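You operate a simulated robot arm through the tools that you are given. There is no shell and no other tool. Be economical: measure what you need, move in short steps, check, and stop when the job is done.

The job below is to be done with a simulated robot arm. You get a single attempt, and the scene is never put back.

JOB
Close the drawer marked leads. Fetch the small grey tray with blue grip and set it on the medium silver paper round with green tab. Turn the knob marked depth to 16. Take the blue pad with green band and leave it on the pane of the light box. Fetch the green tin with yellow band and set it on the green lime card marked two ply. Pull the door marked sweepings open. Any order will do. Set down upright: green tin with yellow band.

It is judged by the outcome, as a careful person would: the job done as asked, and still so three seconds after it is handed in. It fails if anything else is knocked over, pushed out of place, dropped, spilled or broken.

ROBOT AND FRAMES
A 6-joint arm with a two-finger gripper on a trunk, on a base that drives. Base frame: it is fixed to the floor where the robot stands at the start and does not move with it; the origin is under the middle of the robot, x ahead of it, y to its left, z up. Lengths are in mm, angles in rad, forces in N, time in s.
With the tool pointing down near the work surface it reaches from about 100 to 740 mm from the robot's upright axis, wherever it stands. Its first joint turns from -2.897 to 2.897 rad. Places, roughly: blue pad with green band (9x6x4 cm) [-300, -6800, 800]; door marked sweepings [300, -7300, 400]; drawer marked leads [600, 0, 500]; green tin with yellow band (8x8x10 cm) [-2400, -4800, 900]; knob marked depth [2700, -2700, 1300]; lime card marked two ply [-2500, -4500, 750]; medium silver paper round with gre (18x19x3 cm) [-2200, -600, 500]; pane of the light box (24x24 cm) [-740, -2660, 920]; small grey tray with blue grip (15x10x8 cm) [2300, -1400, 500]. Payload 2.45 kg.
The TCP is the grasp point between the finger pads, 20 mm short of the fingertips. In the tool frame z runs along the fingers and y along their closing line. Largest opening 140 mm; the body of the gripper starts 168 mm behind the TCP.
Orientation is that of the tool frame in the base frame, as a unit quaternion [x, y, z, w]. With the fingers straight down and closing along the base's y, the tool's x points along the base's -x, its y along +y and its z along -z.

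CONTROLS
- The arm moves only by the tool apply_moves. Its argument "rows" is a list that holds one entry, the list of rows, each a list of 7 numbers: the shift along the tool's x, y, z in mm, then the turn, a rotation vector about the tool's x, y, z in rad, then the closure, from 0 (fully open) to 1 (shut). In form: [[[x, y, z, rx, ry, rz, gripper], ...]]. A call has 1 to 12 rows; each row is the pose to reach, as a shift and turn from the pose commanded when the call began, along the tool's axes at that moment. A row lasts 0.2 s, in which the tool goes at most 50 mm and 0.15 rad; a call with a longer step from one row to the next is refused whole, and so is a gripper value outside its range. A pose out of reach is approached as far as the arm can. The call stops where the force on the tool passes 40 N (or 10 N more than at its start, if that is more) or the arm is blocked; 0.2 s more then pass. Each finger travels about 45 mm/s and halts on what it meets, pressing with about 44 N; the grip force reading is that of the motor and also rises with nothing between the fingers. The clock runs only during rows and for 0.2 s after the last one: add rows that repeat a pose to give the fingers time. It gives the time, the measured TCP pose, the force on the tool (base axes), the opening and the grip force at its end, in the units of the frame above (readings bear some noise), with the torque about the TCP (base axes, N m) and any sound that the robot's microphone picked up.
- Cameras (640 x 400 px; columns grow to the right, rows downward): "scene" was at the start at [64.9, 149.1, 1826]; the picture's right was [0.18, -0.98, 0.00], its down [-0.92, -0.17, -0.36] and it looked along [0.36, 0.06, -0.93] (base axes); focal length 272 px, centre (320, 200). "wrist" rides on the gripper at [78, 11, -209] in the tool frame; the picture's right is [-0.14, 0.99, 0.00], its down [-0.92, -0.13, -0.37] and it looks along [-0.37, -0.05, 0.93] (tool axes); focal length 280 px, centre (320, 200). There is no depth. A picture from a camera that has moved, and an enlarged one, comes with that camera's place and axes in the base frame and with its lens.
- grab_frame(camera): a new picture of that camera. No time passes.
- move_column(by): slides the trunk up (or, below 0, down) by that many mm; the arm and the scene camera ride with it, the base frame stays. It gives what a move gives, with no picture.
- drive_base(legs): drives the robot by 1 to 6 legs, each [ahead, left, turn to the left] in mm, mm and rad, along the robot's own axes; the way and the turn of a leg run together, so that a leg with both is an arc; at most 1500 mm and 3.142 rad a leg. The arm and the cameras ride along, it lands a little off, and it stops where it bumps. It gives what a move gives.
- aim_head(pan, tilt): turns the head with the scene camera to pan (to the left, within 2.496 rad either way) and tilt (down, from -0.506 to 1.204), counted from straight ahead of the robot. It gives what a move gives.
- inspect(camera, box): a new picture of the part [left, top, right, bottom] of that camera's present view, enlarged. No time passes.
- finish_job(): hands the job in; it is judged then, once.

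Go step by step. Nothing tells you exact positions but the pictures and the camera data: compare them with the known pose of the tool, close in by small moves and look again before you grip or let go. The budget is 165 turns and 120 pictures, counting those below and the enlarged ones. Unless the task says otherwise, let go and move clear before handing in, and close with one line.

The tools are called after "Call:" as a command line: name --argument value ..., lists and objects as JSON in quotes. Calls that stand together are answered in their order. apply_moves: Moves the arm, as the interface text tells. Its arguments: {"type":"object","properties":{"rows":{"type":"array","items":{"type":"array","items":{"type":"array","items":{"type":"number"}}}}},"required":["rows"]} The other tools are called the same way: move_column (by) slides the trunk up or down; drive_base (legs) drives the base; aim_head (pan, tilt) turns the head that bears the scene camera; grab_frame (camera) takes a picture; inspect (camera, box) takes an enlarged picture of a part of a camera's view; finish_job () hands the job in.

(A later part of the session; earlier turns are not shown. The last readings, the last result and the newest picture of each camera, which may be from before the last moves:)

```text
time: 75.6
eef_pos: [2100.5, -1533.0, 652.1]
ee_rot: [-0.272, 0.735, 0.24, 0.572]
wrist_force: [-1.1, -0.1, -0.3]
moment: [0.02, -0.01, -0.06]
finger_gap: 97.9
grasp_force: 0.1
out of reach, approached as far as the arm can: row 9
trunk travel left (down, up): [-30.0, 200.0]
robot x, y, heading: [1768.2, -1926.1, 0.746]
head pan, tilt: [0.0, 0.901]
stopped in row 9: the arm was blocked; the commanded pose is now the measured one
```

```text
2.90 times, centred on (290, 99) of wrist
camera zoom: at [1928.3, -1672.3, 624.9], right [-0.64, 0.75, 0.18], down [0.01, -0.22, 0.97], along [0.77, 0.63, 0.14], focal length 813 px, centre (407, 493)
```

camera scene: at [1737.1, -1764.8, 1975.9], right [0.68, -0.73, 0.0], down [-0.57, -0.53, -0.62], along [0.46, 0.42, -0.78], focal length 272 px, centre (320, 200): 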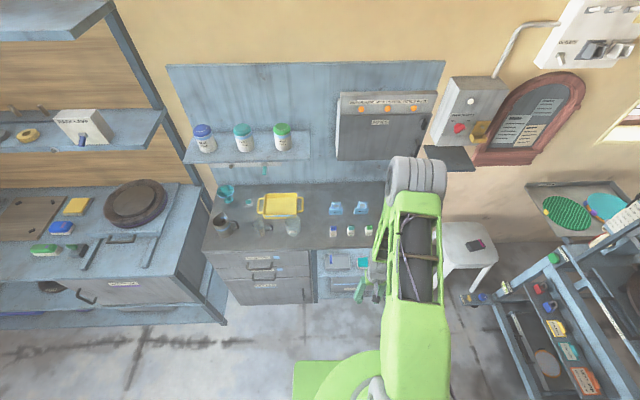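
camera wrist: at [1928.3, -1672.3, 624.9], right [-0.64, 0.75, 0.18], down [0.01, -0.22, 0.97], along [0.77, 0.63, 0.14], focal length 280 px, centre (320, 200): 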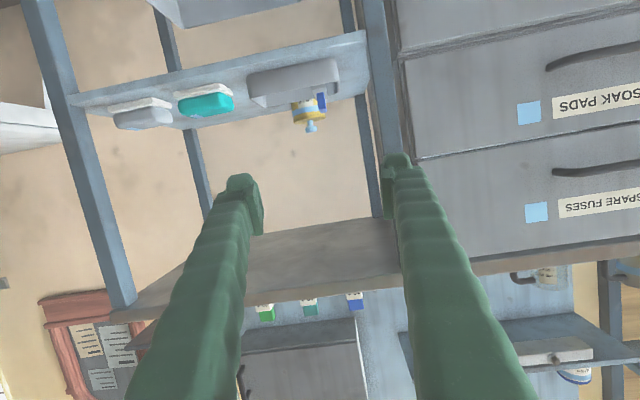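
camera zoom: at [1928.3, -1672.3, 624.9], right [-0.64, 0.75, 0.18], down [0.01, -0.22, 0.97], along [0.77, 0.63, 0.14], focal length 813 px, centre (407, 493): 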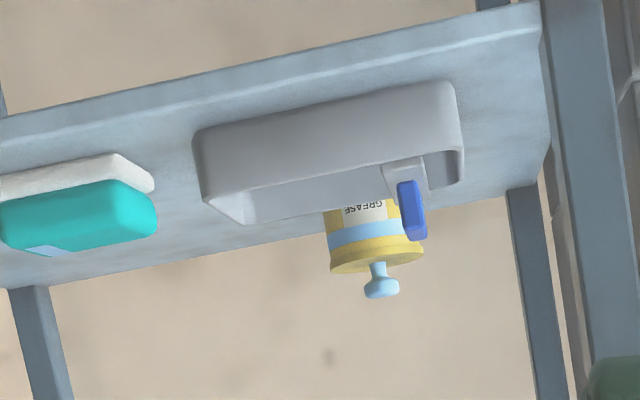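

The tray's blue grip is a thin vertical plate near (2299,-1326,532), and a grease can stands behind the tray. I lower the tool to that height and drive in partway.

Call:
apply_moves --rows '[[[34, 6, 8, 0, 0, 0, 0.4], [68, 12, 16, 0, 0, 0, 0.5], [102, 16, 24, 0, 0, 0, 0.55]]]'

Call:
drive_base --legs '[[130, 0, 0]]'

Call:
grab_frame --camera "wrist"

```text
time: 76.4
eef_pos: [2087.9, -1503.2, 573.4]
ee_rot: [-0.273, 0.737, 0.239, 0.569]
wrist_force: [-0.8, 0.0, 0.0]
moment: [-0.01, -0.02, -0.04]
finger_gap: 62.9
grasp_force: 0.1
out of reach, approached as far as the arm can: row 3
trunk travel left (down, up): [-30.0, 200.0]
robot x, y, heading: [1768.5, -1924.0, 0.753]
head pan, tilt: [0.0, 0.901]
```

```text
time: 77.7
eef_pos: [2183.7, -1413.4, 571.9]
ee_rot: [-0.272, 0.737, 0.239, 0.57]
wrist_force: [0.5, -0.2, 0.6]
moment: [0.01, 0.02, 0.02]
finger_gap: 62.8
grasp_force: 0.0
trunk travel left (down, up): [-30.0, 200.0]
robot x, y, heading: [1866.8, -1832.8, 0.749]
head pan, tilt: [0.0, 0.901]
```

```text
85 pictures are left
camera wrist: at [2012.1, -1553.6, 547.0], right [-0.64, 0.75, 0.17], down [0.01, -0.22, 0.98], along [0.77, 0.63, 0.13], focal length 280 px, centre (320, 200)
```

wrist: 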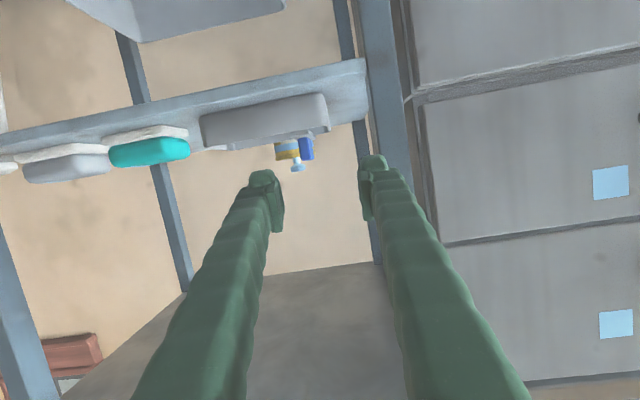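

Call:
move_column --by -30

Call:
apply_moves --rows '[[[-7, -7, 30, 0, 0, 0, 0.55], [-14, -14, 60, 0, 0, 0, 0.55], [-17, -14, 75, 0, 0, 0, 0.55]]]'

Call:
grab_frame --camera "wrist"

```text
time: 78.1
eef_pos: [2185.0, -1412.0, 565.1]
ee_rot: [-0.272, 0.736, 0.24, 0.571]
wrist_force: [-2.6, -2.6, 28.6]
moment: [-4.86, 5.52, -0.05]
finger_gap: 63.2
grasp_force: 0.0
trunk travel left (down, up): [-19.0, 211.0]
robot x, y, heading: [1858.8, -1837.7, 0.747]
head pan, tilt: [0.0, 0.901]
stopped: the force on the tool passed its limit at 129 N (the readings are from after the stop); the commanded pose is now the measured one
```

```text
time: 78.3
eef_pos: [2184.5, -1412.0, 563.9]
ee_rot: [-0.274, 0.737, 0.241, 0.568]
wrist_force: [-1.1, -0.4, 18.3]
moment: [-2.9, 3.32, -0.08]
finger_gap: 63.3
grasp_force: 0.0
trunk travel left (down, up): [-19.0, 211.0]
robot x, y, heading: [1867.4, -1834.7, 0.751]
head pan, tilt: [0.0, 0.901]
stopped in row 1: the force on the tool passed its limit at 70 N (the readings are from after the stop); the commanded pose is now the measured one
```

```text
84 pictures are left
camera wrist: at [2013.3, -1552.6, 538.4], right [-0.64, 0.74, 0.18], down [0.01, -0.22, 0.98], along [0.76, 0.63, 0.13], focal length 280 px, centre (320, 200)
```

wrist: 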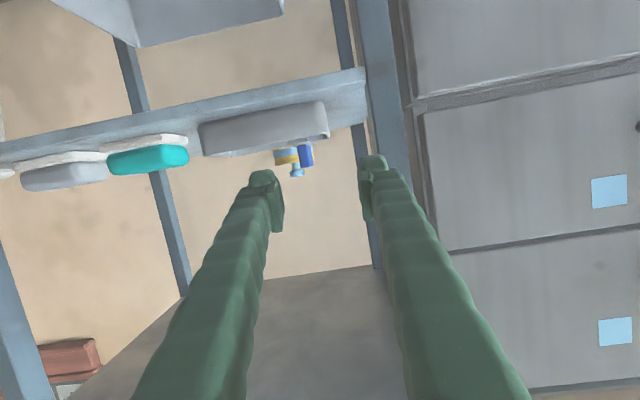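

The wrist is pressing on something beneath it — likely the robot's own base, since the arm is folded close. I'll lift, back the base off and reach out further instead.

Call:
move_column --by 40

Call:
drive_base --legs '[[-250, 0, 0]]'

Call:
apply_moves --rows '[[[0, -7, 48, 0, 0, 0, 0.55], [0, -14, 95, 0, 0, 0, 0.55], [0, -14, 143, 0, 0, 0, 0.55], [0, -14, 190, 0, 0, 0, 0.55]]]'

```text
time: 79.2
eef_pos: [2185.4, -1411.0, 602.7]
ee_rot: [-0.274, 0.738, 0.241, 0.568]
wrist_force: [-0.3, -0.3, -0.2]
moment: [0.01, -0.01, 0.02]
finger_gap: 63.1
grasp_force: 0.0
trunk travel left (down, up): [-59.0, 171.0]
robot x, y, heading: [1865.9, -1834.8, 0.746]
head pan, tilt: [0.0, 0.901]
```

```text
time: 81.0
eef_pos: [2003.6, -1578.7, 603.7]
ee_rot: [-0.275, 0.737, 0.242, 0.568]
wrist_force: [0.5, -0.3, 0.3]
moment: [0.0, 0.02, -0.04]
finger_gap: 63.0
grasp_force: 0.0
trunk travel left (down, up): [-59.0, 171.0]
robot x, y, heading: [1685.7, -2002.9, 0.75]
head pan, tilt: [0.0, 0.901]
```

```text
time: 82.0
eef_pos: [2146.5, -1464.7, 557.1]
ee_rot: [-0.274, 0.737, 0.242, 0.568]
wrist_force: [-0.2, 0.6, 0.5]
moment: [0.02, -0.03, -0.02]
finger_gap: 63.0
grasp_force: 0.0
trunk travel left (down, up): [-59.0, 171.0]
robot x, y, heading: [1688.6, -2001.8, 0.753]
head pan, tilt: [0.0, 0.901]
```

Call:
apply_moves --rows '[[[-5, -2, 40, 0, 0, 0, 0.55], [-10, -2, 80, 0, 0, 0, 0.55], [-15.7, -2, 119.6, 0, 0, 0, 0.55]]]'

Call:
grab_frame --camera "wrist"

```text
time: 82.8
eef_pos: [2235.9, -1389.1, 567.1]
ee_rot: [-0.276, 0.738, 0.241, 0.566]
wrist_force: [0.9, 0.2, 0.3]
moment: [0.04, -0.03, 0.0]
finger_gap: 62.8
grasp_force: 0.2
out of reach, approached as far as the arm can: row 1, 2, 3
trunk travel left (down, up): [-59.0, 171.0]
robot x, y, heading: [1687.3, -2004.7, 0.752]
head pan, tilt: [0.0, 0.901]
```

```text
83 pictures are left
camera wrist: at [2064.1, -1530.9, 542.0], right [-0.64, 0.74, 0.18], down [0.02, -0.22, 0.98], along [0.76, 0.63, 0.13], focal length 280 px, centre (320, 200)
```

wrist: 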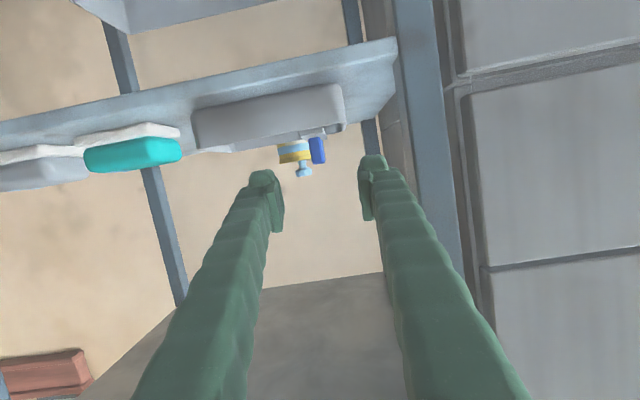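

Call:
move_column --by -30

Call:
drive_base --legs '[[45, 2, 0]]'

Call:
grab_frame --camera "wrist"

```text
time: 83.5
eef_pos: [2234.2, -1388.5, 537.9]
ee_rot: [-0.275, 0.738, 0.241, 0.567]
wrist_force: [-0.2, 0.4, 0.3]
moment: [0.01, 0.03, 0.01]
finger_gap: 63.1
grasp_force: 0.1
trunk travel left (down, up): [-29.0, 201.0]
robot x, y, heading: [1685.7, -2000.1, 0.745]
head pan, tilt: [0.0, 0.901]
```

```text
time: 84.4
eef_pos: [2265.1, -1357.3, 535.0]
ee_rot: [-0.276, 0.738, 0.242, 0.567]
wrist_force: [0.5, -0.5, 0.5]
moment: [0.01, 0.01, -0.02]
finger_gap: 63.1
grasp_force: 0.0
trunk travel left (down, up): [-29.0, 201.0]
robot x, y, heading: [1716.3, -1973.1, 0.748]
head pan, tilt: [0.0, 0.901]
```

```text
82 pictures are left
camera wrist: at [2094.9, -1498.9, 512.1], right [-0.64, 0.74, 0.18], down [0.02, -0.22, 0.98], along [0.76, 0.63, 0.13], focal length 280 px, centre (320, 200)
```

wrist: 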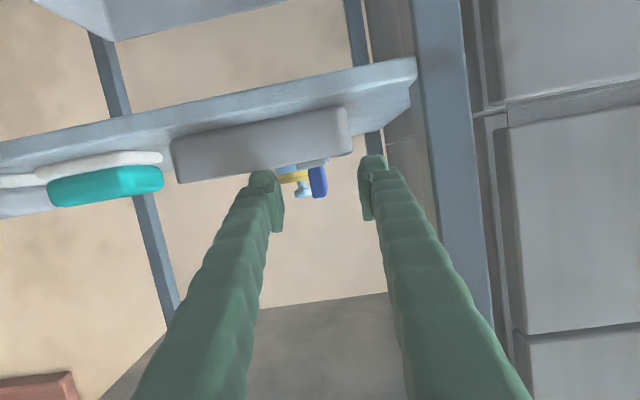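

Call:
move_column --by 7

Call:
drive_base --legs '[[25, -1, 0]]'

Call:
inspect --camera "wrist" --box '[160, 80, 480, 280]'

```text
time: 85.0
eef_pos: [2265.7, -1357.2, 543.0]
ee_rot: [-0.275, 0.738, 0.242, 0.567]
wrist_force: [-0.4, 0.8, -0.4]
moment: [0.02, -0.04, 0.0]
finger_gap: 62.9
grasp_force: 0.0
trunk travel left (down, up): [-36.0, 194.0]
robot x, y, heading: [1719.2, -1970.8, 0.748]
head pan, tilt: [0.0, 0.901]
```

```text
time: 85.8
eef_pos: [2283.5, -1341.6, 544.5]
ee_rot: [-0.276, 0.738, 0.242, 0.567]
wrist_force: [-0.1, -0.3, -0.5]
moment: [0.0, -0.01, -0.01]
finger_gap: 63.2
grasp_force: 0.0
trunk travel left (down, up): [-36.0, 194.0]
robot x, y, heading: [1733.8, -1961.1, 0.752]
head pan, tilt: [0.0, 0.901]
```

```text
2.00 times, centred on (320, 180) of wrist
camera zoom: at [2113.1, -1482.8, 519.1], right [-0.65, 0.74, 0.18], down [0.02, -0.22, 0.98], along [0.76, 0.63, 0.13], focal length 561 px, centre (320, 240)
```

zoom: 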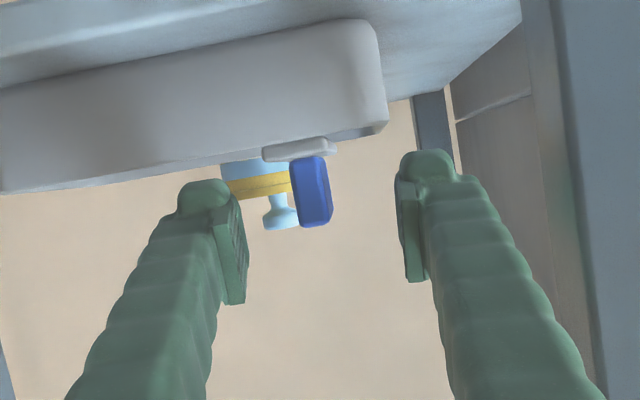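

Call:
drive_base --legs '[[22, 0, 0]]'

Call:
inspect --camera "wrist" --box '[160, 80, 480, 280]'

```text
time: 86.6
eef_pos: [2301.3, -1325.3, 543.4]
ee_rot: [-0.274, 0.738, 0.241, 0.567]
wrist_force: [0.5, 0.0, -0.4]
moment: [-0.02, -0.01, 0.02]
finger_gap: 63.1
grasp_force: 0.0
trunk travel left (down, up): [-36.0, 194.0]
robot x, y, heading: [1754.4, -1939.1, 0.751]
head pan, tilt: [0.0, 0.901]
```

```text
2.00 times, centred on (320, 180) of wrist
camera zoom: at [2129.6, -1467.8, 519.1], right [-0.64, 0.74, 0.18], down [0.02, -0.22, 0.98], along [0.76, 0.63, 0.13], focal length 561 px, centre (320, 240)
```

zoom: 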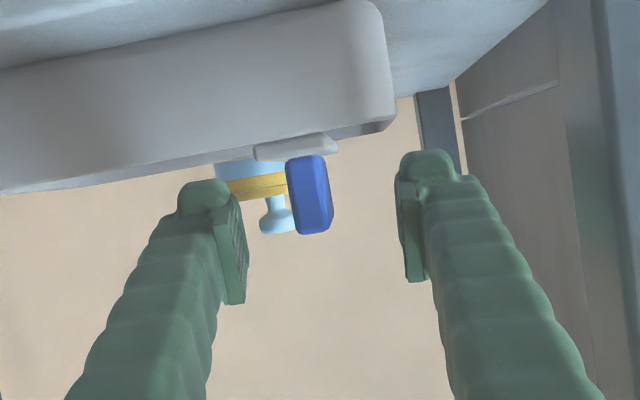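

The blue grip is between the pads. I lower 5 mm and close.

Call:
move_column --by -5

Call:
apply_moves --rows '[[[0, 0, 0, 0, 0, 0, 0.7], [0, 0, 0, 0, 0, 0, 0.85], [0, 0, 0, 0, 0, 0, 1], [0, 0, 0, 0, 0, 0, 1], [0, 0, 0, 0, 0, 0, 1]]]'

Call:
inspect --camera "wrist" --box '[160, 80, 480, 280]'

```text
time: 87.2
eef_pos: [2301.1, -1326.6, 539.2]
ee_rot: [-0.275, 0.738, 0.241, 0.567]
wrist_force: [0.8, -0.4, -0.1]
moment: [-0.05, 0.03, 0.04]
finger_gap: 63.0
grasp_force: 0.0
trunk travel left (down, up): [-31.0, 199.0]
robot x, y, heading: [1753.6, -1944.3, 0.751]
head pan, tilt: [0.0, 0.901]
```

```text
time: 88.3
eef_pos: [2300.7, -1325.8, 538.5]
ee_rot: [-0.275, 0.738, 0.241, 0.567]
wrist_force: [0.8, -1.3, 2.4]
moment: [-0.58, -0.23, 0.1]
finger_gap: 12.4
grasp_force: 39.0
trunk travel left (down, up): [-31.0, 199.0]
robot x, y, heading: [1751.7, -1939.1, 0.758]
head pan, tilt: [0.0, 0.901]
```

```text
2.00 times, centred on (320, 180) of wrist
camera zoom: at [2129.9, -1467.8, 514.4], right [-0.64, 0.74, 0.18], down [0.02, -0.22, 0.98], along [0.76, 0.63, 0.13], focal length 561 px, centre (320, 240)
```

zoom: 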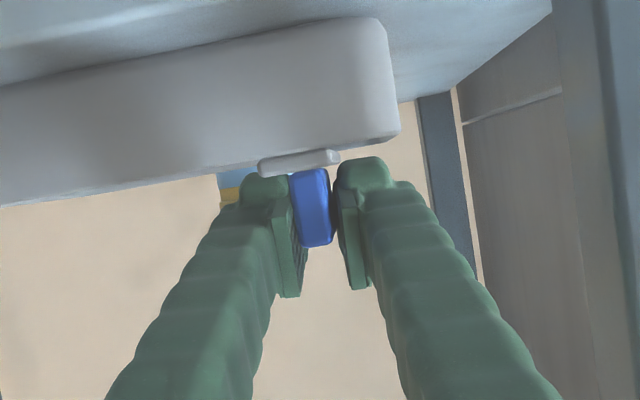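

Gripped at 12 mm. I lift slightly with the trunk and check.

Call:
move_column --by 35

Call:
grab_frame --camera "wrist"

```text
time: 89.1
eef_pos: [2299.9, -1324.8, 573.6]
ee_rot: [-0.275, 0.739, 0.241, 0.566]
wrist_force: [0.3, -0.2, -2.6]
moment: [0.08, 0.04, 0.01]
finger_gap: 11.9
grasp_force: 38.5
trunk travel left (down, up): [-66.0, 164.0]
robot x, y, heading: [1753.8, -1938.5, 0.754]
head pan, tilt: [0.0, 0.901]
```

```text
78 pictures are left
camera wrist: at [2129.5, -1467.9, 548.7], right [-0.64, 0.74, 0.18], down [0.02, -0.22, 0.98], along [0.76, 0.63, 0.13], focal length 280 px, centre (320, 200)
```

wrist: 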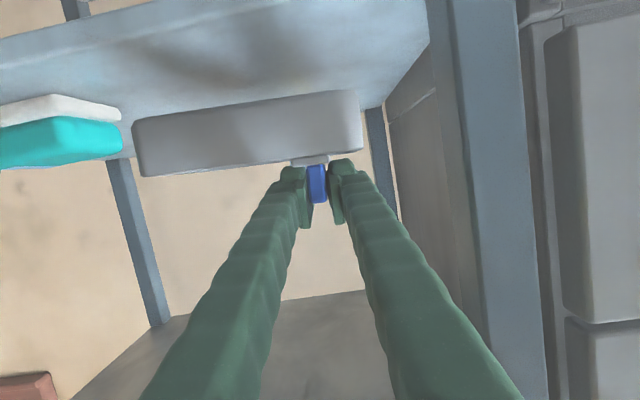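

The tray lifted level. I back straight out and check it.

Call:
drive_base --legs '[[-400, 0, 0]]'

Call:
aim_head --pan 0.0 --tilt 0.9

Call:
grab_frame --camera "scene"

Call:
grab_frame --camera "wrist"

```text
time: 91.7
eef_pos: [2011.1, -1605.5, 573.7]
ee_rot: [-0.27, 0.739, 0.238, 0.569]
wrist_force: [0.0, 0.1, -2.0]
moment: [0.07, 0.03, -0.01]
finger_gap: 12.0
grasp_force: 39.2
trunk travel left (down, up): [-66.0, 164.0]
robot x, y, heading: [1455.4, -2211.2, 0.735]
head pan, tilt: [0.0, 0.901]
```

```text
time: 92.2
eef_pos: [2011.8, -1607.6, 572.8]
ee_rot: [-0.271, 0.741, 0.238, 0.567]
wrist_force: [0.2, 0.4, -3.4]
moment: [0.07, 0.08, -0.01]
finger_gap: 11.6
grasp_force: 39.2
trunk travel left (down, up): [-66.0, 164.0]
robot x, y, heading: [1454.5, -2214.9, 0.737]
head pan, tilt: [0.0, 0.901]
```

```text
77 pictures are left
camera scene: at [1423.7, -2053.3, 1811.3], right [0.67, -0.74, 0.0], down [-0.58, -0.53, -0.62], along [0.46, 0.42, -0.78], focal length 272 px, centre (320, 200)
```

scene: 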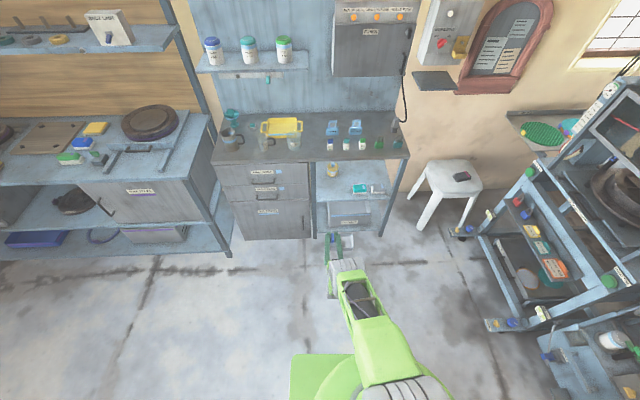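

```text
76 pictures are left
camera wrist: at [1838.6, -1746.7, 548.9], right [-0.64, 0.75, 0.18], down [0.02, -0.22, 0.98], along [0.77, 0.62, 0.13], focal length 280 px, centre (320, 200)
```

wrist: 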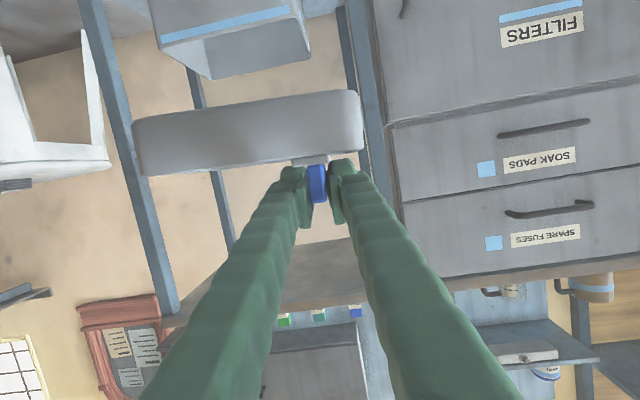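

The tray is held level and the grease can stayed. Now I carry it across the room to the green shelf unit near (-2200,-600).

Call:
drive_base --legs '[[-400, 0, 0], [0, 0, 1.62], [1300, 0, 0], [1250, 0, 0]]'

Call:
aim_head --pan 0.6 --tilt 0.6

Call:
grab_frame --camera "scene"

```text
time: 110.8
eef_pos: [-1307.4, -112.7, 573.0]
ee_rot: [0.723, -0.314, -0.575, -0.219]
wrist_force: [-0.1, -1.3, -3.2]
moment: [-0.08, 0.04, 0.0]
finger_gap: 11.9
grasp_force: 38.9
trunk travel left (down, up): [-66.0, 164.0]
robot x, y, heading: [-672.4, -636.2, 2.359]
head pan, tilt: [0.0, 0.901]
```

```text
time: 111.8
eef_pos: [-1307.0, -110.8, 573.7]
ee_rot: [0.723, -0.314, -0.575, -0.219]
wrist_force: [-0.1, 0.3, -2.5]
moment: [-0.07, 0.08, -0.01]
finger_gap: 11.7
grasp_force: 39.2
trunk travel left (down, up): [-66.0, 164.0]
robot x, y, heading: [-674.9, -632.6, 2.366]
head pan, tilt: [0.6, 0.6]
```

```text
75 pictures are left
camera scene: at [-865.8, -712.9, 1836.1], right [0.18, 0.98, 0.0], down [0.56, -0.1, -0.82], along [-0.81, 0.15, -0.57], focal length 272 px, centre (320, 200)
```

scene: 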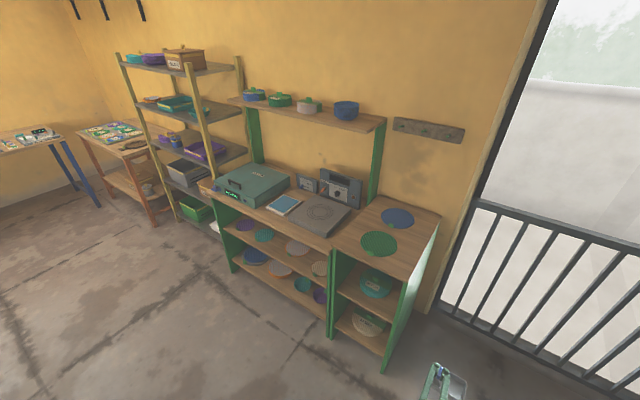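

Call:
inspect --camera "scene" --box '[210, 200, 350, 310]'

```text
3.64 times, centred on (280, 255) of scene
camera zoom: at [-865.8, -712.9, 1836.1], right [0.18, 0.98, 0.0], down [0.56, -0.1, -0.82], along [-0.81, 0.15, -0.57], focal length 990 px, centre (466, 0)
```

zoom: 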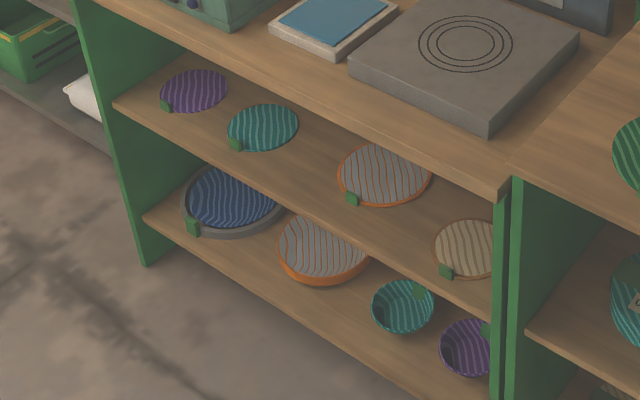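

The target matches the silver striped round with orange edge and green tab at about (-2227,-615) on the upper shelf. I strafe left to line up with it.

Call:
drive_base --legs '[[-60, 1040, 0]]'

Call:
aim_head --pan 0.3 --tilt 0.95

Call:
grab_frame --camera "scene"

Call:
grab_frame --camera "wrist"

```text
time: 121.2
eef_pos: [-1995.1, -918.6, 573.5]
ee_rot: [0.728, -0.301, -0.579, -0.209]
wrist_force: [0.0, -0.7, -3.6]
moment: [-0.03, 0.05, 0.01]
finger_gap: 11.9
grasp_force: 38.5
trunk travel left (down, up): [-66.0, 164.0]
robot x, y, heading: [-1339.5, -1421.1, 2.392]
head pan, tilt: [0.6, 0.6]
```

```text
time: 122.0
eef_pos: [-1994.5, -916.8, 572.3]
ee_rot: [0.729, -0.301, -0.579, -0.208]
wrist_force: [1.0, 0.2, -2.4]
moment: [-0.05, 0.07, -0.04]
finger_gap: 11.9
grasp_force: 39.0
trunk travel left (down, up): [-66.0, 164.0]
robot x, y, heading: [-1343.1, -1419.7, 2.391]
head pan, tilt: [0.3, 0.949]
```

```text
73 pictures are left
camera scene: at [-1510.8, -1486.0, 1807.8], right [0.43, 0.9, 0.0], down [0.73, -0.35, -0.58], along [-0.53, 0.25, -0.81], focal length 272 px, centre (320, 200)
```

scene: 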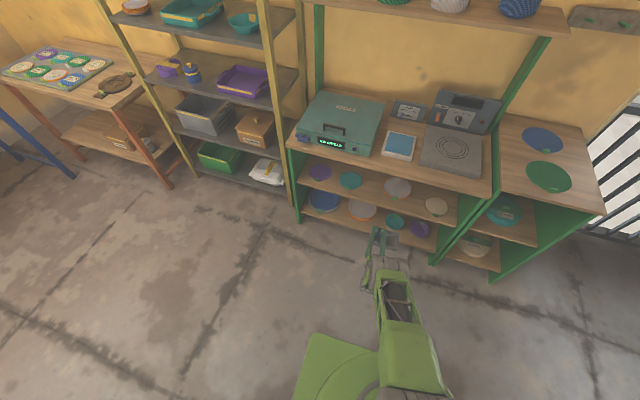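

```text
72 pictures are left
camera wrist: at [-1840.4, -1077.5, 548.9], right [-0.69, -0.7, 0.18], down [0.21, 0.03, 0.98], along [-0.69, 0.72, 0.13], focal length 280 px, centre (320, 200)
```

wrist: 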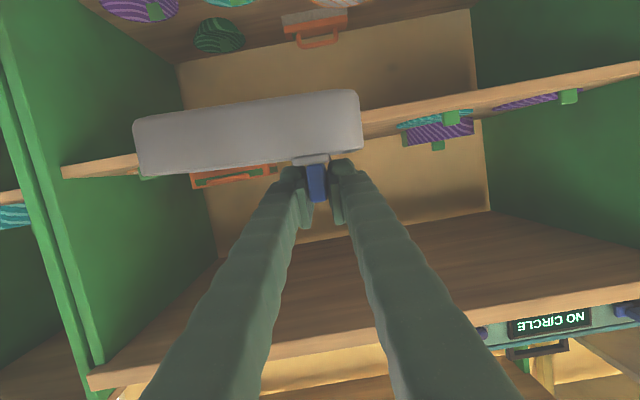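

Call:
inspect --camera "scene" --box '[300, 150, 480, 262]'

Call:
inspect --camera "wrist" --box '[130, 60, 480, 250]'

```text
3.56 times, centred on (390, 206) of scene
camera zoom: at [-1510.8, -1486.0, 1807.8], right [0.43, 0.9, 0.0], down [0.73, -0.35, -0.58], along [-0.53, 0.25, -0.81], focal length 968 px, centre (71, 179)
```

zoom: 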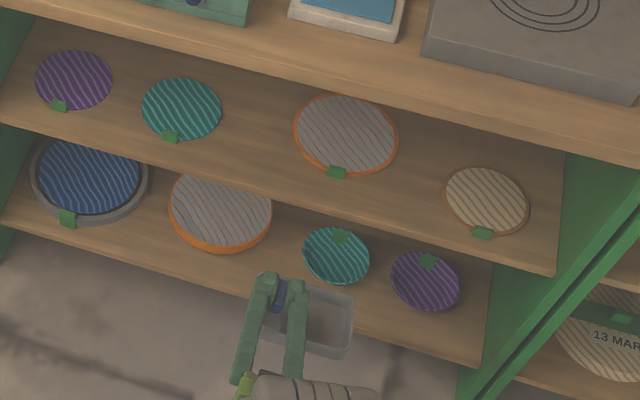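

```text
1.83 times, centred on (305, 155) of wrist
camera zoom: at [-1840.4, -1077.5, 548.9], right [-0.69, -0.7, 0.18], down [0.21, 0.03, 0.98], along [-0.69, 0.72, 0.13], focal length 513 px, centre (347, 282)
```

zoom: 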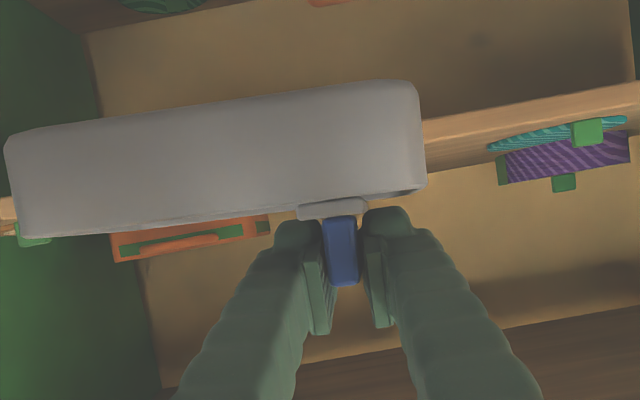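

The round is near (-2247,-614) with top at z≈490; the shelf gap is tall. I raise the tray a bit, square up and drive in.

Call:
move_column --by 45

Call:
drive_base --legs '[[0, 0, -0.035], [300, 33, 0]]'

Call:
inspect --camera "scene" --box '[220, 150, 480, 312]'

Call:
grab_frame --camera "wrist"

```text
time: 122.9
eef_pos: [-1995.0, -917.9, 618.3]
ee_rot: [0.729, -0.3, -0.579, -0.208]
wrist_force: [0.5, 1.0, -3.8]
moment: [-0.08, 0.08, -0.01]
finger_gap: 12.0
grasp_force: 38.5
trunk travel left (down, up): [-111.0, 119.0]
robot x, y, heading: [-1342.1, -1424.5, 2.394]
head pan, tilt: [0.3, 0.949]
```

```text
time: 125.4
eef_pos: [-2215.2, -706.4, 617.7]
ee_rot: [0.723, -0.314, -0.575, -0.219]
wrist_force: [0.6, -0.3, -3.1]
moment: [-0.09, 0.13, -0.03]
finger_gap: 11.8
grasp_force: 39.1
trunk travel left (down, up): [-111.0, 119.0]
robot x, y, heading: [-1576.7, -1232.3, 2.362]
head pan, tilt: [0.3, 0.949]
```

```text
2.46 times, centred on (350, 231) of scene
camera zoom: at [-1751.2, -1290.7, 1852.7], right [0.46, 0.89, 0.0], down [0.72, -0.38, -0.58], along [-0.52, 0.27, -0.81], focal length 670 px, centre (246, 124)
```

zoom: 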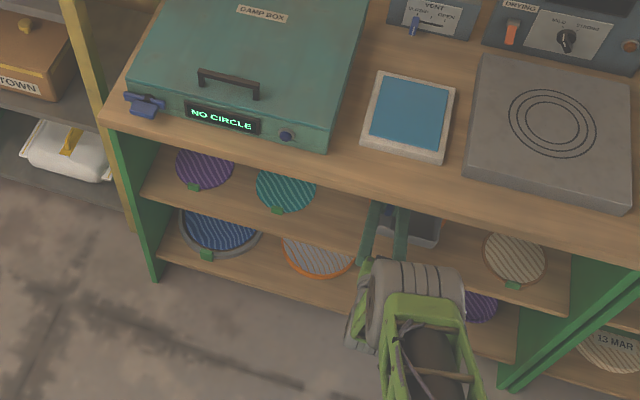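

```text
68 pictures are left
camera wrist: at [-2066.0, -871.2, 593.7], right [-0.72, -0.67, 0.18], down [0.22, 0.03, 0.98], along [-0.66, 0.74, 0.13], focal length 280 px, centre (320, 200)
```

wrist: 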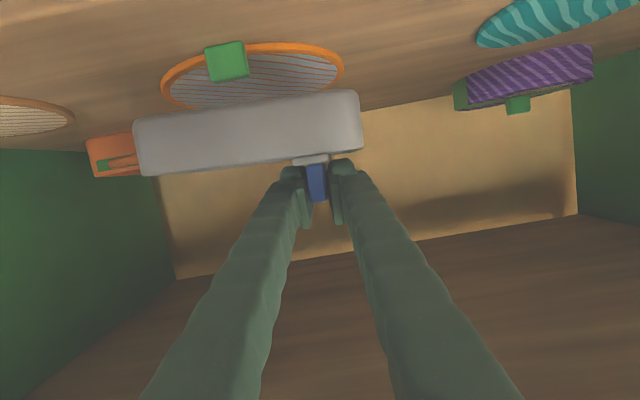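

The round is clear in view and the tray is laterally lined up. I go 85 mm further in, then lower.

Call:
drive_base --legs '[[86, -6, 0]]'

Call:
move_column --by -35

Call:
grab_frame --camera "wrist"

```text
time: 126.4
eef_pos: [-2269.7, -643.0, 618.8]
ee_rot: [0.723, -0.314, -0.575, -0.22]
wrist_force: [-0.3, -0.1, -3.8]
moment: [-0.07, 0.06, 0.03]
finger_gap: 11.7
grasp_force: 38.6
trunk travel left (down, up): [-111.0, 119.0]
robot x, y, heading: [-1633.8, -1163.8, 2.361]
head pan, tilt: [0.3, 0.949]
```

```text
time: 127.2
eef_pos: [-2268.9, -643.1, 583.5]
ee_rot: [0.723, -0.314, -0.575, -0.219]
wrist_force: [0.2, 0.2, -4.1]
moment: [-0.05, 0.09, -0.03]
finger_gap: 11.7
grasp_force: 38.8
trunk travel left (down, up): [-76.0, 154.0]
robot x, y, heading: [-1635.4, -1169.8, 2.359]
head pan, tilt: [0.3, 0.949]
```

```text
67 pictures are left
camera wrist: at [-2120.8, -807.7, 558.9], right [-0.72, -0.67, 0.18], down [0.22, 0.03, 0.98], along [-0.66, 0.74, 0.13], focal length 280 px, centre (320, 200)
```

wrist: 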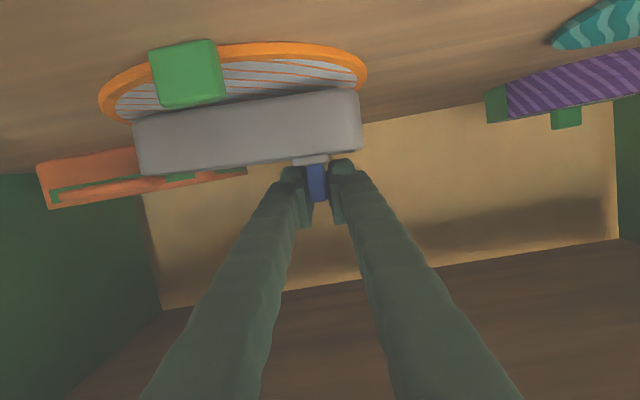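

Call:
drive_base --legs '[[12, 0, 0]]'

Call:
move_column --by -14

Call:
move_column --by -5

Call:
grab_frame --camera "wrist"

```text
time: 128.0
eef_pos: [-2277.1, -634.1, 582.3]
ee_rot: [0.723, -0.315, -0.574, -0.219]
wrist_force: [0.2, -0.3, -3.0]
moment: [-0.08, 0.05, 0.0]
finger_gap: 12.3
grasp_force: 38.0
trunk travel left (down, up): [-76.0, 154.0]
robot x, y, heading: [-1642.9, -1161.5, 2.363]
head pan, tilt: [0.3, 0.949]
```

```text
time: 128.6
eef_pos: [-2279.0, -633.3, 572.3]
ee_rot: [0.721, -0.313, -0.578, -0.22]
wrist_force: [-3.9, 0.6, 17.6]
moment: [0.41, -0.38, 0.1]
finger_gap: 12.3
grasp_force: 39.0
trunk travel left (down, up): [-62.0, 168.0]
robot x, y, heading: [-1646.2, -1160.7, 2.359]
head pan, tilt: [0.3, 0.949]
```

```text
time: 129.2
eef_pos: [-2279.5, -634.2, 571.5]
ee_rot: [0.719, -0.313, -0.58, -0.221]
wrist_force: [-5.8, -0.8, 35.4]
moment: [0.91, -0.27, 0.18]
finger_gap: 12.3
grasp_force: 39.1
trunk travel left (down, up): [-57.0, 173.0]
robot x, y, heading: [-1643.7, -1161.3, 2.362]
head pan, tilt: [0.3, 0.949]
```

```text
66 pictures are left
camera wrist: at [-2131.9, -797.5, 543.9], right [-0.72, -0.67, 0.18], down [0.23, 0.02, 0.97], along [-0.66, 0.74, 0.14], focal length 280 px, centre (320, 200)
```

wrist: 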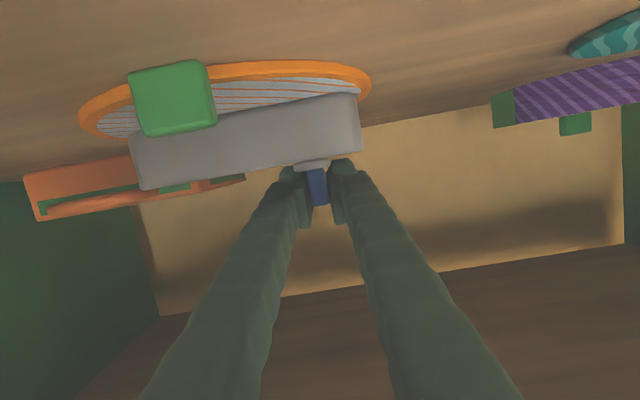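

The tray is in contact with the round (upward force, centred under the tray). I relieve the load and release.

Call:
move_column --by 7

Call:
apply_moves --rows '[[[0, 0, 0, 0, 0, 0, 0.9], [0, 0, 0, 0, 0, 0, 0.75], [0, 0, 0, 0, 0, 0, 0.62], [0, 0, 0, 0, 0, 0, 0.58], [0, 0, 0, 0, 0, 0, 0.58]]]'

Call:
move_column --by 15

Call:
grab_frame --camera "wrist"

```text
time: 129.7
eef_pos: [-2276.6, -635.0, 572.7]
ee_rot: [0.722, -0.314, -0.576, -0.22]
wrist_force: [-0.4, -1.5, 20.0]
moment: [1.38, 0.0, 0.13]
finger_gap: 12.1
grasp_force: 40.1
trunk travel left (down, up): [-64.0, 166.0]
robot x, y, heading: [-1642.3, -1156.7, 2.357]
head pan, tilt: [0.3, 0.949]
```

```text
time: 130.9
eef_pos: [-2277.1, -633.6, 570.8]
ee_rot: [0.723, -0.314, -0.575, -0.22]
wrist_force: [0.1, 0.3, -0.7]
moment: [0.0, -0.01, -0.01]
finger_gap: 58.8
grasp_force: 0.2
trunk travel left (down, up): [-64.0, 166.0]
robot x, y, heading: [-1644.1, -1160.2, 2.362]
head pan, tilt: [0.3, 0.949]
```

```text
time: 131.5
eef_pos: [-2276.9, -634.4, 586.2]
ee_rot: [0.723, -0.315, -0.574, -0.22]
wrist_force: [-0.3, 0.0, -1.2]
moment: [0.03, 0.0, -0.01]
finger_gap: 58.9
grasp_force: 0.1
trunk travel left (down, up): [-79.0, 151.0]
robot x, y, heading: [-1645.7, -1161.1, 2.361]
head pan, tilt: [0.3, 0.949]
```

```text
65 pictures are left
camera wrist: at [-2129.4, -799.0, 561.7], right [-0.72, -0.67, 0.18], down [0.22, 0.03, 0.98], along [-0.66, 0.74, 0.13], focal length 280 px, centre (320, 200)
```

wrist: 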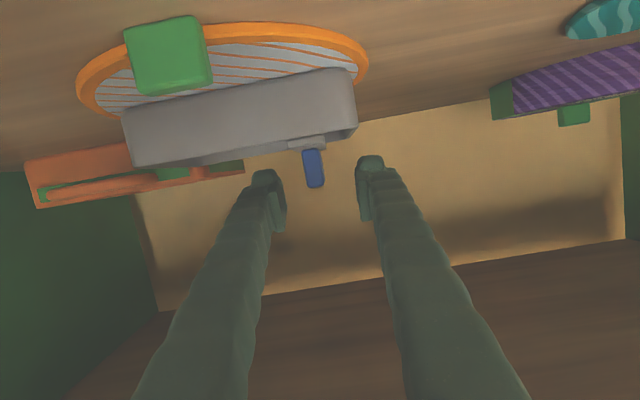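

The tray sits flat on the silver round. I lift clear, back out and turn toward the far side for the tin and card.

Call:
move_column --by 30

Call:
drive_base --legs '[[-450, 0, 0]]'

Call:
inspect --camera "scene" --box '[220, 100, 480, 262]'

Call:
apply_moves --rows '[[[-20, 0, -40, 0, 0.14, 0, 0.5], [-40, 0, -80, 0, 0.28, 0, 0.5], [-60, 0, -120, 0, 0.42, 0, 0.5], [-80, 0, -160, 0, 0.56, 0, 0.5], [-100, 0, -200, 0, 0.7, 0, 0.5], [-120, 0, -240, 0, 0.84, 0, 0.5], [-140, 0, -280, 0, 0.98, 0, 0.5], [-160, 0, -320, 0, 1.12, 0, 0.5], [-160, 0, -340, 0, 1.26, 0, 0.5], [-160, 0, -360, 0, 1.34, 0, 0.5]]]'

Call:
drive_base --legs '[[0, 0, 1.57]]'

Call:
aim_head --pan 0.25 --tilt 0.4

Call:
grab_frame --camera "scene"

```text
time: 132.3
eef_pos: [-2277.7, -633.3, 615.7]
ee_rot: [0.722, -0.315, -0.575, -0.22]
wrist_force: [-0.2, -0.5, 0.0]
moment: [-0.01, 0.0, -0.01]
finger_gap: 59.1
grasp_force: 0.0
trunk travel left (down, up): [-109.0, 121.0]
robot x, y, heading: [-1645.7, -1159.6, 2.357]
head pan, tilt: [0.3, 0.949]
```

```text
time: 135.1
eef_pos: [-1945.5, -960.7, 615.8]
ee_rot: [0.722, -0.316, -0.575, -0.221]
wrist_force: [0.2, -0.2, 0.8]
moment: [0.01, -0.01, 0.02]
finger_gap: 58.9
grasp_force: 0.1
trunk travel left (down, up): [-109.0, 121.0]
robot x, y, heading: [-1314.8, -1487.2, 2.353]
head pan, tilt: [0.3, 0.949]
```

```text
2.46 times, centred on (350, 181) of scene
camera zoom: at [-1485.4, -1547.3, 1850.8], right [0.47, 0.88, 0.0], down [0.72, -0.38, -0.58], along [-0.51, 0.27, -0.81], focal length 670 px, centre (246, 247)
```

zoom: 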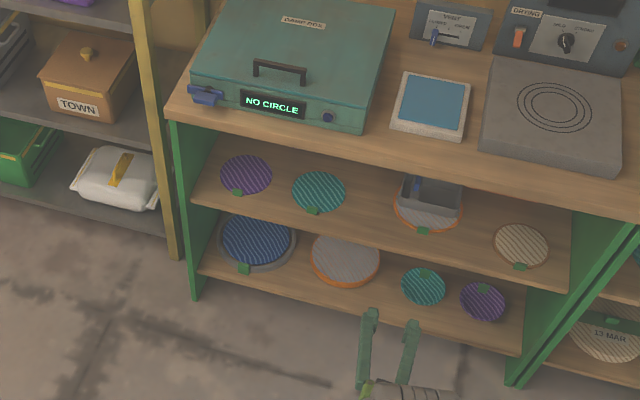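

```text
time: 137.3
eef_pos: [-1721.2, -1173.7, 855.6]
ee_rot: [0.923, -0.384, -0.001, 0.024]
wrist_force: [-1.0, -0.5, -0.1]
moment: [0.01, -0.05, 0.0]
finger_gap: 69.7
grasp_force: 0.1
out of reach, approached as far as the arm can: row 9
trunk travel left (down, up): [-109.0, 121.0]
robot x, y, heading: [-1313.8, -1484.3, 2.352]
head pan, tilt: [0.3, 0.949]
```

```text
time: 141.5
eef_pos: [-1634.1, -1891.4, 855.6]
ee_rot: [0.926, 0.377, 0.016, 0.017]
wrist_force: [-0.5, 1.0, -0.5]
moment: [0.0, 0.03, -0.02]
finger_gap: 70.2
grasp_force: 0.0
trunk travel left (down, up): [-109.0, 121.0]
robot x, y, heading: [-1313.6, -1488.6, -2.365]
head pan, tilt: [0.3, 0.949]
```

```text
time: 142.4
eef_pos: [-1634.0, -1891.3, 855.3]
ee_rot: [0.926, 0.377, 0.015, 0.017]
wrist_force: [-0.3, -0.8, -0.3]
moment: [-0.01, -0.02, -0.01]
finger_gap: 70.0
grasp_force: 0.1
trunk travel left (down, up): [-109.0, 121.0]
robot x, y, heading: [-1316.9, -1488.1, -2.364]
head pan, tilt: [0.25, 0.4]
```

```text
63 pictures are left
camera scene: at [-1272.2, -1675.4, 1897.3], right [-0.86, 0.52, 0.0], down [0.2, 0.33, -0.92], along [-0.48, -0.79, -0.39], focal length 272 px, centre (320, 200)
```

scene: 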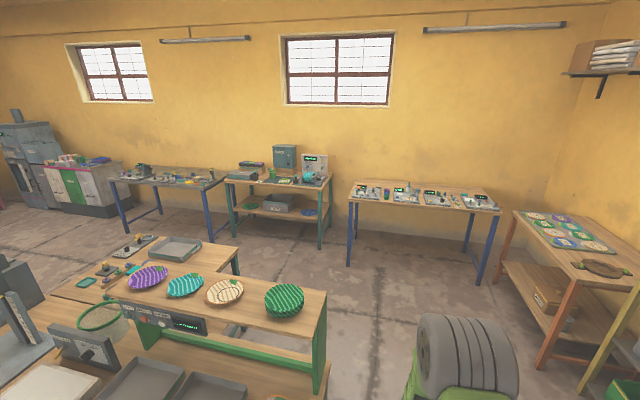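

Call:
inspect --camera "scene" --box '[205, 135, 345, 222]'

```text
4.57 times, centred on (275, 178) of scene
camera zoom: at [-1272.2, -1675.4, 1897.3], right [-0.86, 0.52, 0.0], down [0.2, 0.33, -0.92], along [-0.48, -0.79, -0.39], focal length 1245 px, centre (526, 298)
```

zoom: 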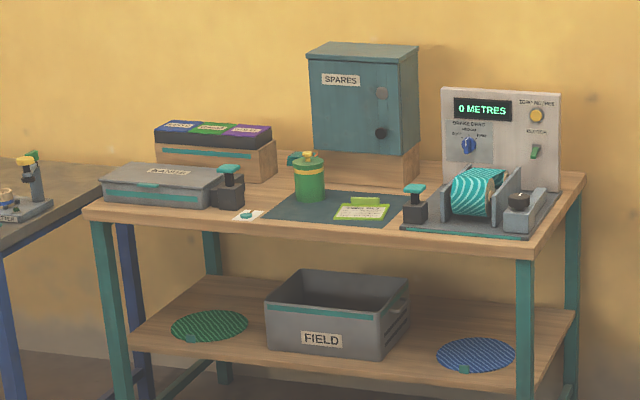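

The green tin with yellow band and the lime card are on the green-legged table. I retract the arm a bit and drive around the island to that table.

Call:
apply_moves --rows '[[[40, 0, 0, 0, 0, 0, 0.3], [80, 0, 0, 0, 0, 0, 0.1], [120, 0, 0, 0, 0, 0, 0], [150, 0, 0, 0, 0, 0, 0]]]'

Call:
drive_base --legs '[[1100, -60, 0], [1070, 0, 0], [0, 1400, 0]]'

Call:
aim_head --pan 0.0 --tilt 0.75

Call:
grab_frame --camera "scene"

```text
time: 143.7
eef_pos: [-1496.3, -1785.3, 861.6]
ee_rot: [0.868, 0.49, 0.059, 0.048]
wrist_force: [0.8, -0.4, -0.2]
moment: [-0.01, 0.03, -0.02]
finger_gap: 140.0
grasp_force: 0.1
out of reach, approached as far as the arm can: row 3
trunk travel left (down, up): [-109.0, 121.0]
robot x, y, heading: [-1314.0, -1491.8, -2.362]
head pan, tilt: [0.25, 0.4]
stopped in row 4: the arm was blocked; the commanded pose is now the measured one
```

```text
time: 166.4
eef_pos: [-2127.5, -4271.8, 862.5]
ee_rot: [0.871, 0.485, 0.06, 0.048]
wrist_force: [-0.8, -0.7, 0.8]
moment: [-0.02, 0.01, -0.06]
finger_gap: 140.0
grasp_force: 0.1
trunk travel left (down, up): [-109.0, 121.0]
robot x, y, heading: [-1942.9, -3975.4, -2.375]
head pan, tilt: [0.25, 0.4]
```

```text
time: 167.3
eef_pos: [-2127.0, -4271.3, 862.2]
ee_rot: [0.871, 0.485, 0.06, 0.047]
wrist_force: [-1.2, 0.3, -0.6]
moment: [0.01, 0.0, 0.0]
finger_gap: 139.9
grasp_force: 0.0
trunk travel left (down, up): [-109.0, 121.0]
robot x, y, heading: [-1939.8, -3980.0, -2.38]
head pan, tilt: [0.0, 0.75]
```

```text
61 pictures are left
camera scene: at [-1913.5, -4143.5, 1866.3], right [-0.69, 0.72, 0.0], down [0.49, 0.47, -0.73], along [-0.53, -0.51, -0.68], focal length 272 px, centre (320, 200)
```

scene: 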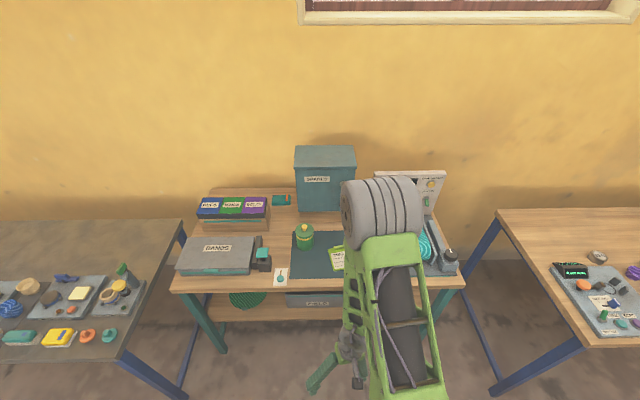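

The tin is near (-2459,-4782,858), the card near (-2515,-4610), table top z≈805. I raise the trunk, move up to the table, and straighten the tool.

Call:
move_column --by 110

Call:
drive_base --legs '[[0, 190, 0.01], [310, 0, 0]]'

Call:
apply_moves --rows '[[[-30, -20, -10, 0, 0, 0, 0], [-60, -40, -20, 0, 0, 0, 0], [-90, -60, -30, 0, 0, 0, 0]]]'

Call:
grab_frame --camera "wrist"

```text
time: 168.7
eef_pos: [-2127.7, -4271.9, 972.4]
ee_rot: [0.871, 0.485, 0.06, 0.047]
wrist_force: [-0.3, -0.2, 0.4]
moment: [0.05, -0.02, -0.02]
finger_gap: 140.0
grasp_force: 0.1
trunk travel left (down, up): [-219.0, 11.0]
robot x, y, heading: [-1943.0, -3979.8, -2.377]
head pan, tilt: [0.0, 0.75]
```

```text
time: 172.7
eef_pos: [-2208.6, -4631.7, 971.9]
ee_rot: [0.867, 0.492, 0.06, 0.047]
wrist_force: [-0.6, -1.1, 0.5]
moment: [0.03, -0.05, 0.01]
finger_gap: 139.8
grasp_force: 0.0
trunk travel left (down, up): [-219.0, 11.0]
robot x, y, heading: [-2031.4, -4332.6, -2.364]
head pan, tilt: [0.0, 0.75]
```

```text
time: 173.5
eef_pos: [-2309.7, -4680.0, 988.5]
ee_rot: [0.868, 0.49, 0.06, 0.047]
wrist_force: [-0.6, -0.6, -0.3]
moment: [-0.02, -0.06, -0.02]
finger_gap: 140.0
grasp_force: 0.1
trunk travel left (down, up): [-219.0, 11.0]
robot x, y, heading: [-2027.0, -4328.3, -2.361]
head pan, tilt: [0.0, 0.75]
```

```text
60 pictures are left
camera wrist: at [-2292.5, -4613.7, 1201.2], right [0.77, -0.63, 0.13], down [-0.64, -0.71, 0.29], along [-0.09, -0.31, -0.95], focal length 280 px, centre (320, 200)
```

wrist: 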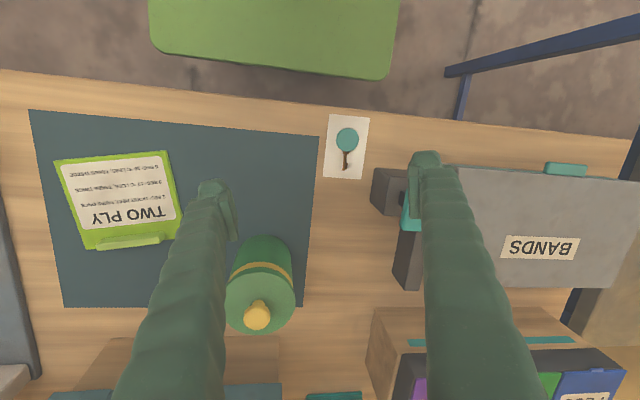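

The tin and the TWO PLY card are clearly visible. First I straighten the tool vertical and square to the robot.

Call:
apply_moves --rows '[[[0, 0, 0, 0.07, -0.029, 0.1, 0], [0, 0, 0, 0.14, -0.058, 0.2, 0], [0, 0, 0, 0.14, -0.058, 0.25, 0]]]'

```text
time: 174.3
eef_pos: [-2310.8, -4677.4, 988.3]
ee_rot: [0.924, 0.382, 0.006, -0.007]
wrist_force: [-0.2, -0.8, -0.7]
moment: [0.01, 0.03, 0.0]
finger_gap: 140.0
grasp_force: 0.1
trunk travel left (down, up): [-219.0, 11.0]
robot x, y, heading: [-2031.4, -4335.3, -2.366]
head pan, tilt: [0.0, 0.75]
```

Call:
apply_moves --rows '[[[-43, -9, 0, 0, 0, 0, 0], [-86, -18, 0, 0, 0, 0, 0], [-129, -27, 0, 0, 0, 0, 0], [-172, -36, 0, 0, 0, 0, 0]]]'

Call:
grab_frame --camera "wrist"

```text
time: 175.3
eef_pos: [-2460.1, -4771.4, 984.8]
ee_rot: [0.924, 0.382, 0.006, -0.006]
wrist_force: [-0.4, -0.7, -0.2]
moment: [-0.02, -0.06, -0.02]
finger_gap: 140.1
grasp_force: 0.0
trunk travel left (down, up): [-219.0, 11.0]
robot x, y, heading: [-2032.8, -4330.8, -2.357]
head pan, tilt: [0.0, 0.75]
```

```text
59 pictures are left
camera wrist: at [-2398.2, -4727.3, 1195.8], right [0.6, -0.8, -0.01], down [-0.74, -0.57, 0.35], along [-0.29, -0.2, -0.94], focal length 280 px, centre (320, 200)
```

wrist: 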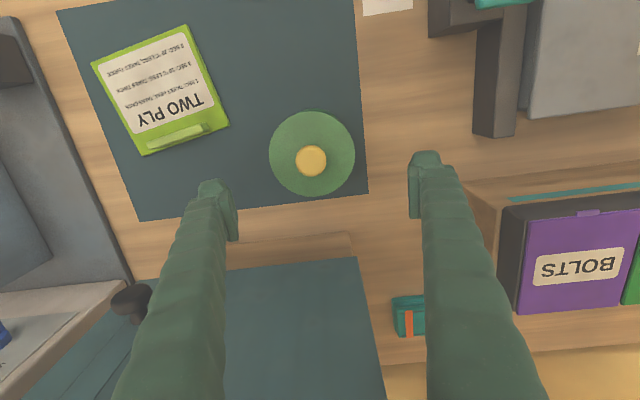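

Call:
apply_moves --rows '[[[19, -8, 0, 0, 0, 0, 0], [19, -8, 35, 0, 0, 0, 0], [19, -8, 70, 0, 0, 0, 0]]]'

Call:
grab_frame --camera "wrist"

```text
time: 176.1
eef_pos: [-2451.5, -4750.7, 916.4]
ee_rot: [0.924, 0.382, 0.005, -0.007]
wrist_force: [-0.2, 0.4, -0.6]
moment: [0.02, -0.03, 0.02]
finger_gap: 140.0
grasp_force: 0.1
trunk travel left (down, up): [-219.0, 11.0]
robot x, y, heading: [-2027.6, -4332.7, -2.364]
head pan, tilt: [0.0, 0.75]
```

```text
58 pictures are left
camera wrist: at [-2388.7, -4707.9, 1127.1], right [0.6, -0.8, -0.01], down [-0.74, -0.57, 0.36], along [-0.29, -0.21, -0.93], focal length 280 px, centre (320, 200)
```

wrist: 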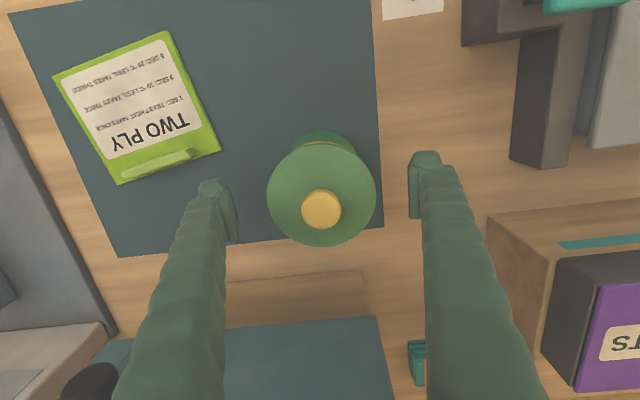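

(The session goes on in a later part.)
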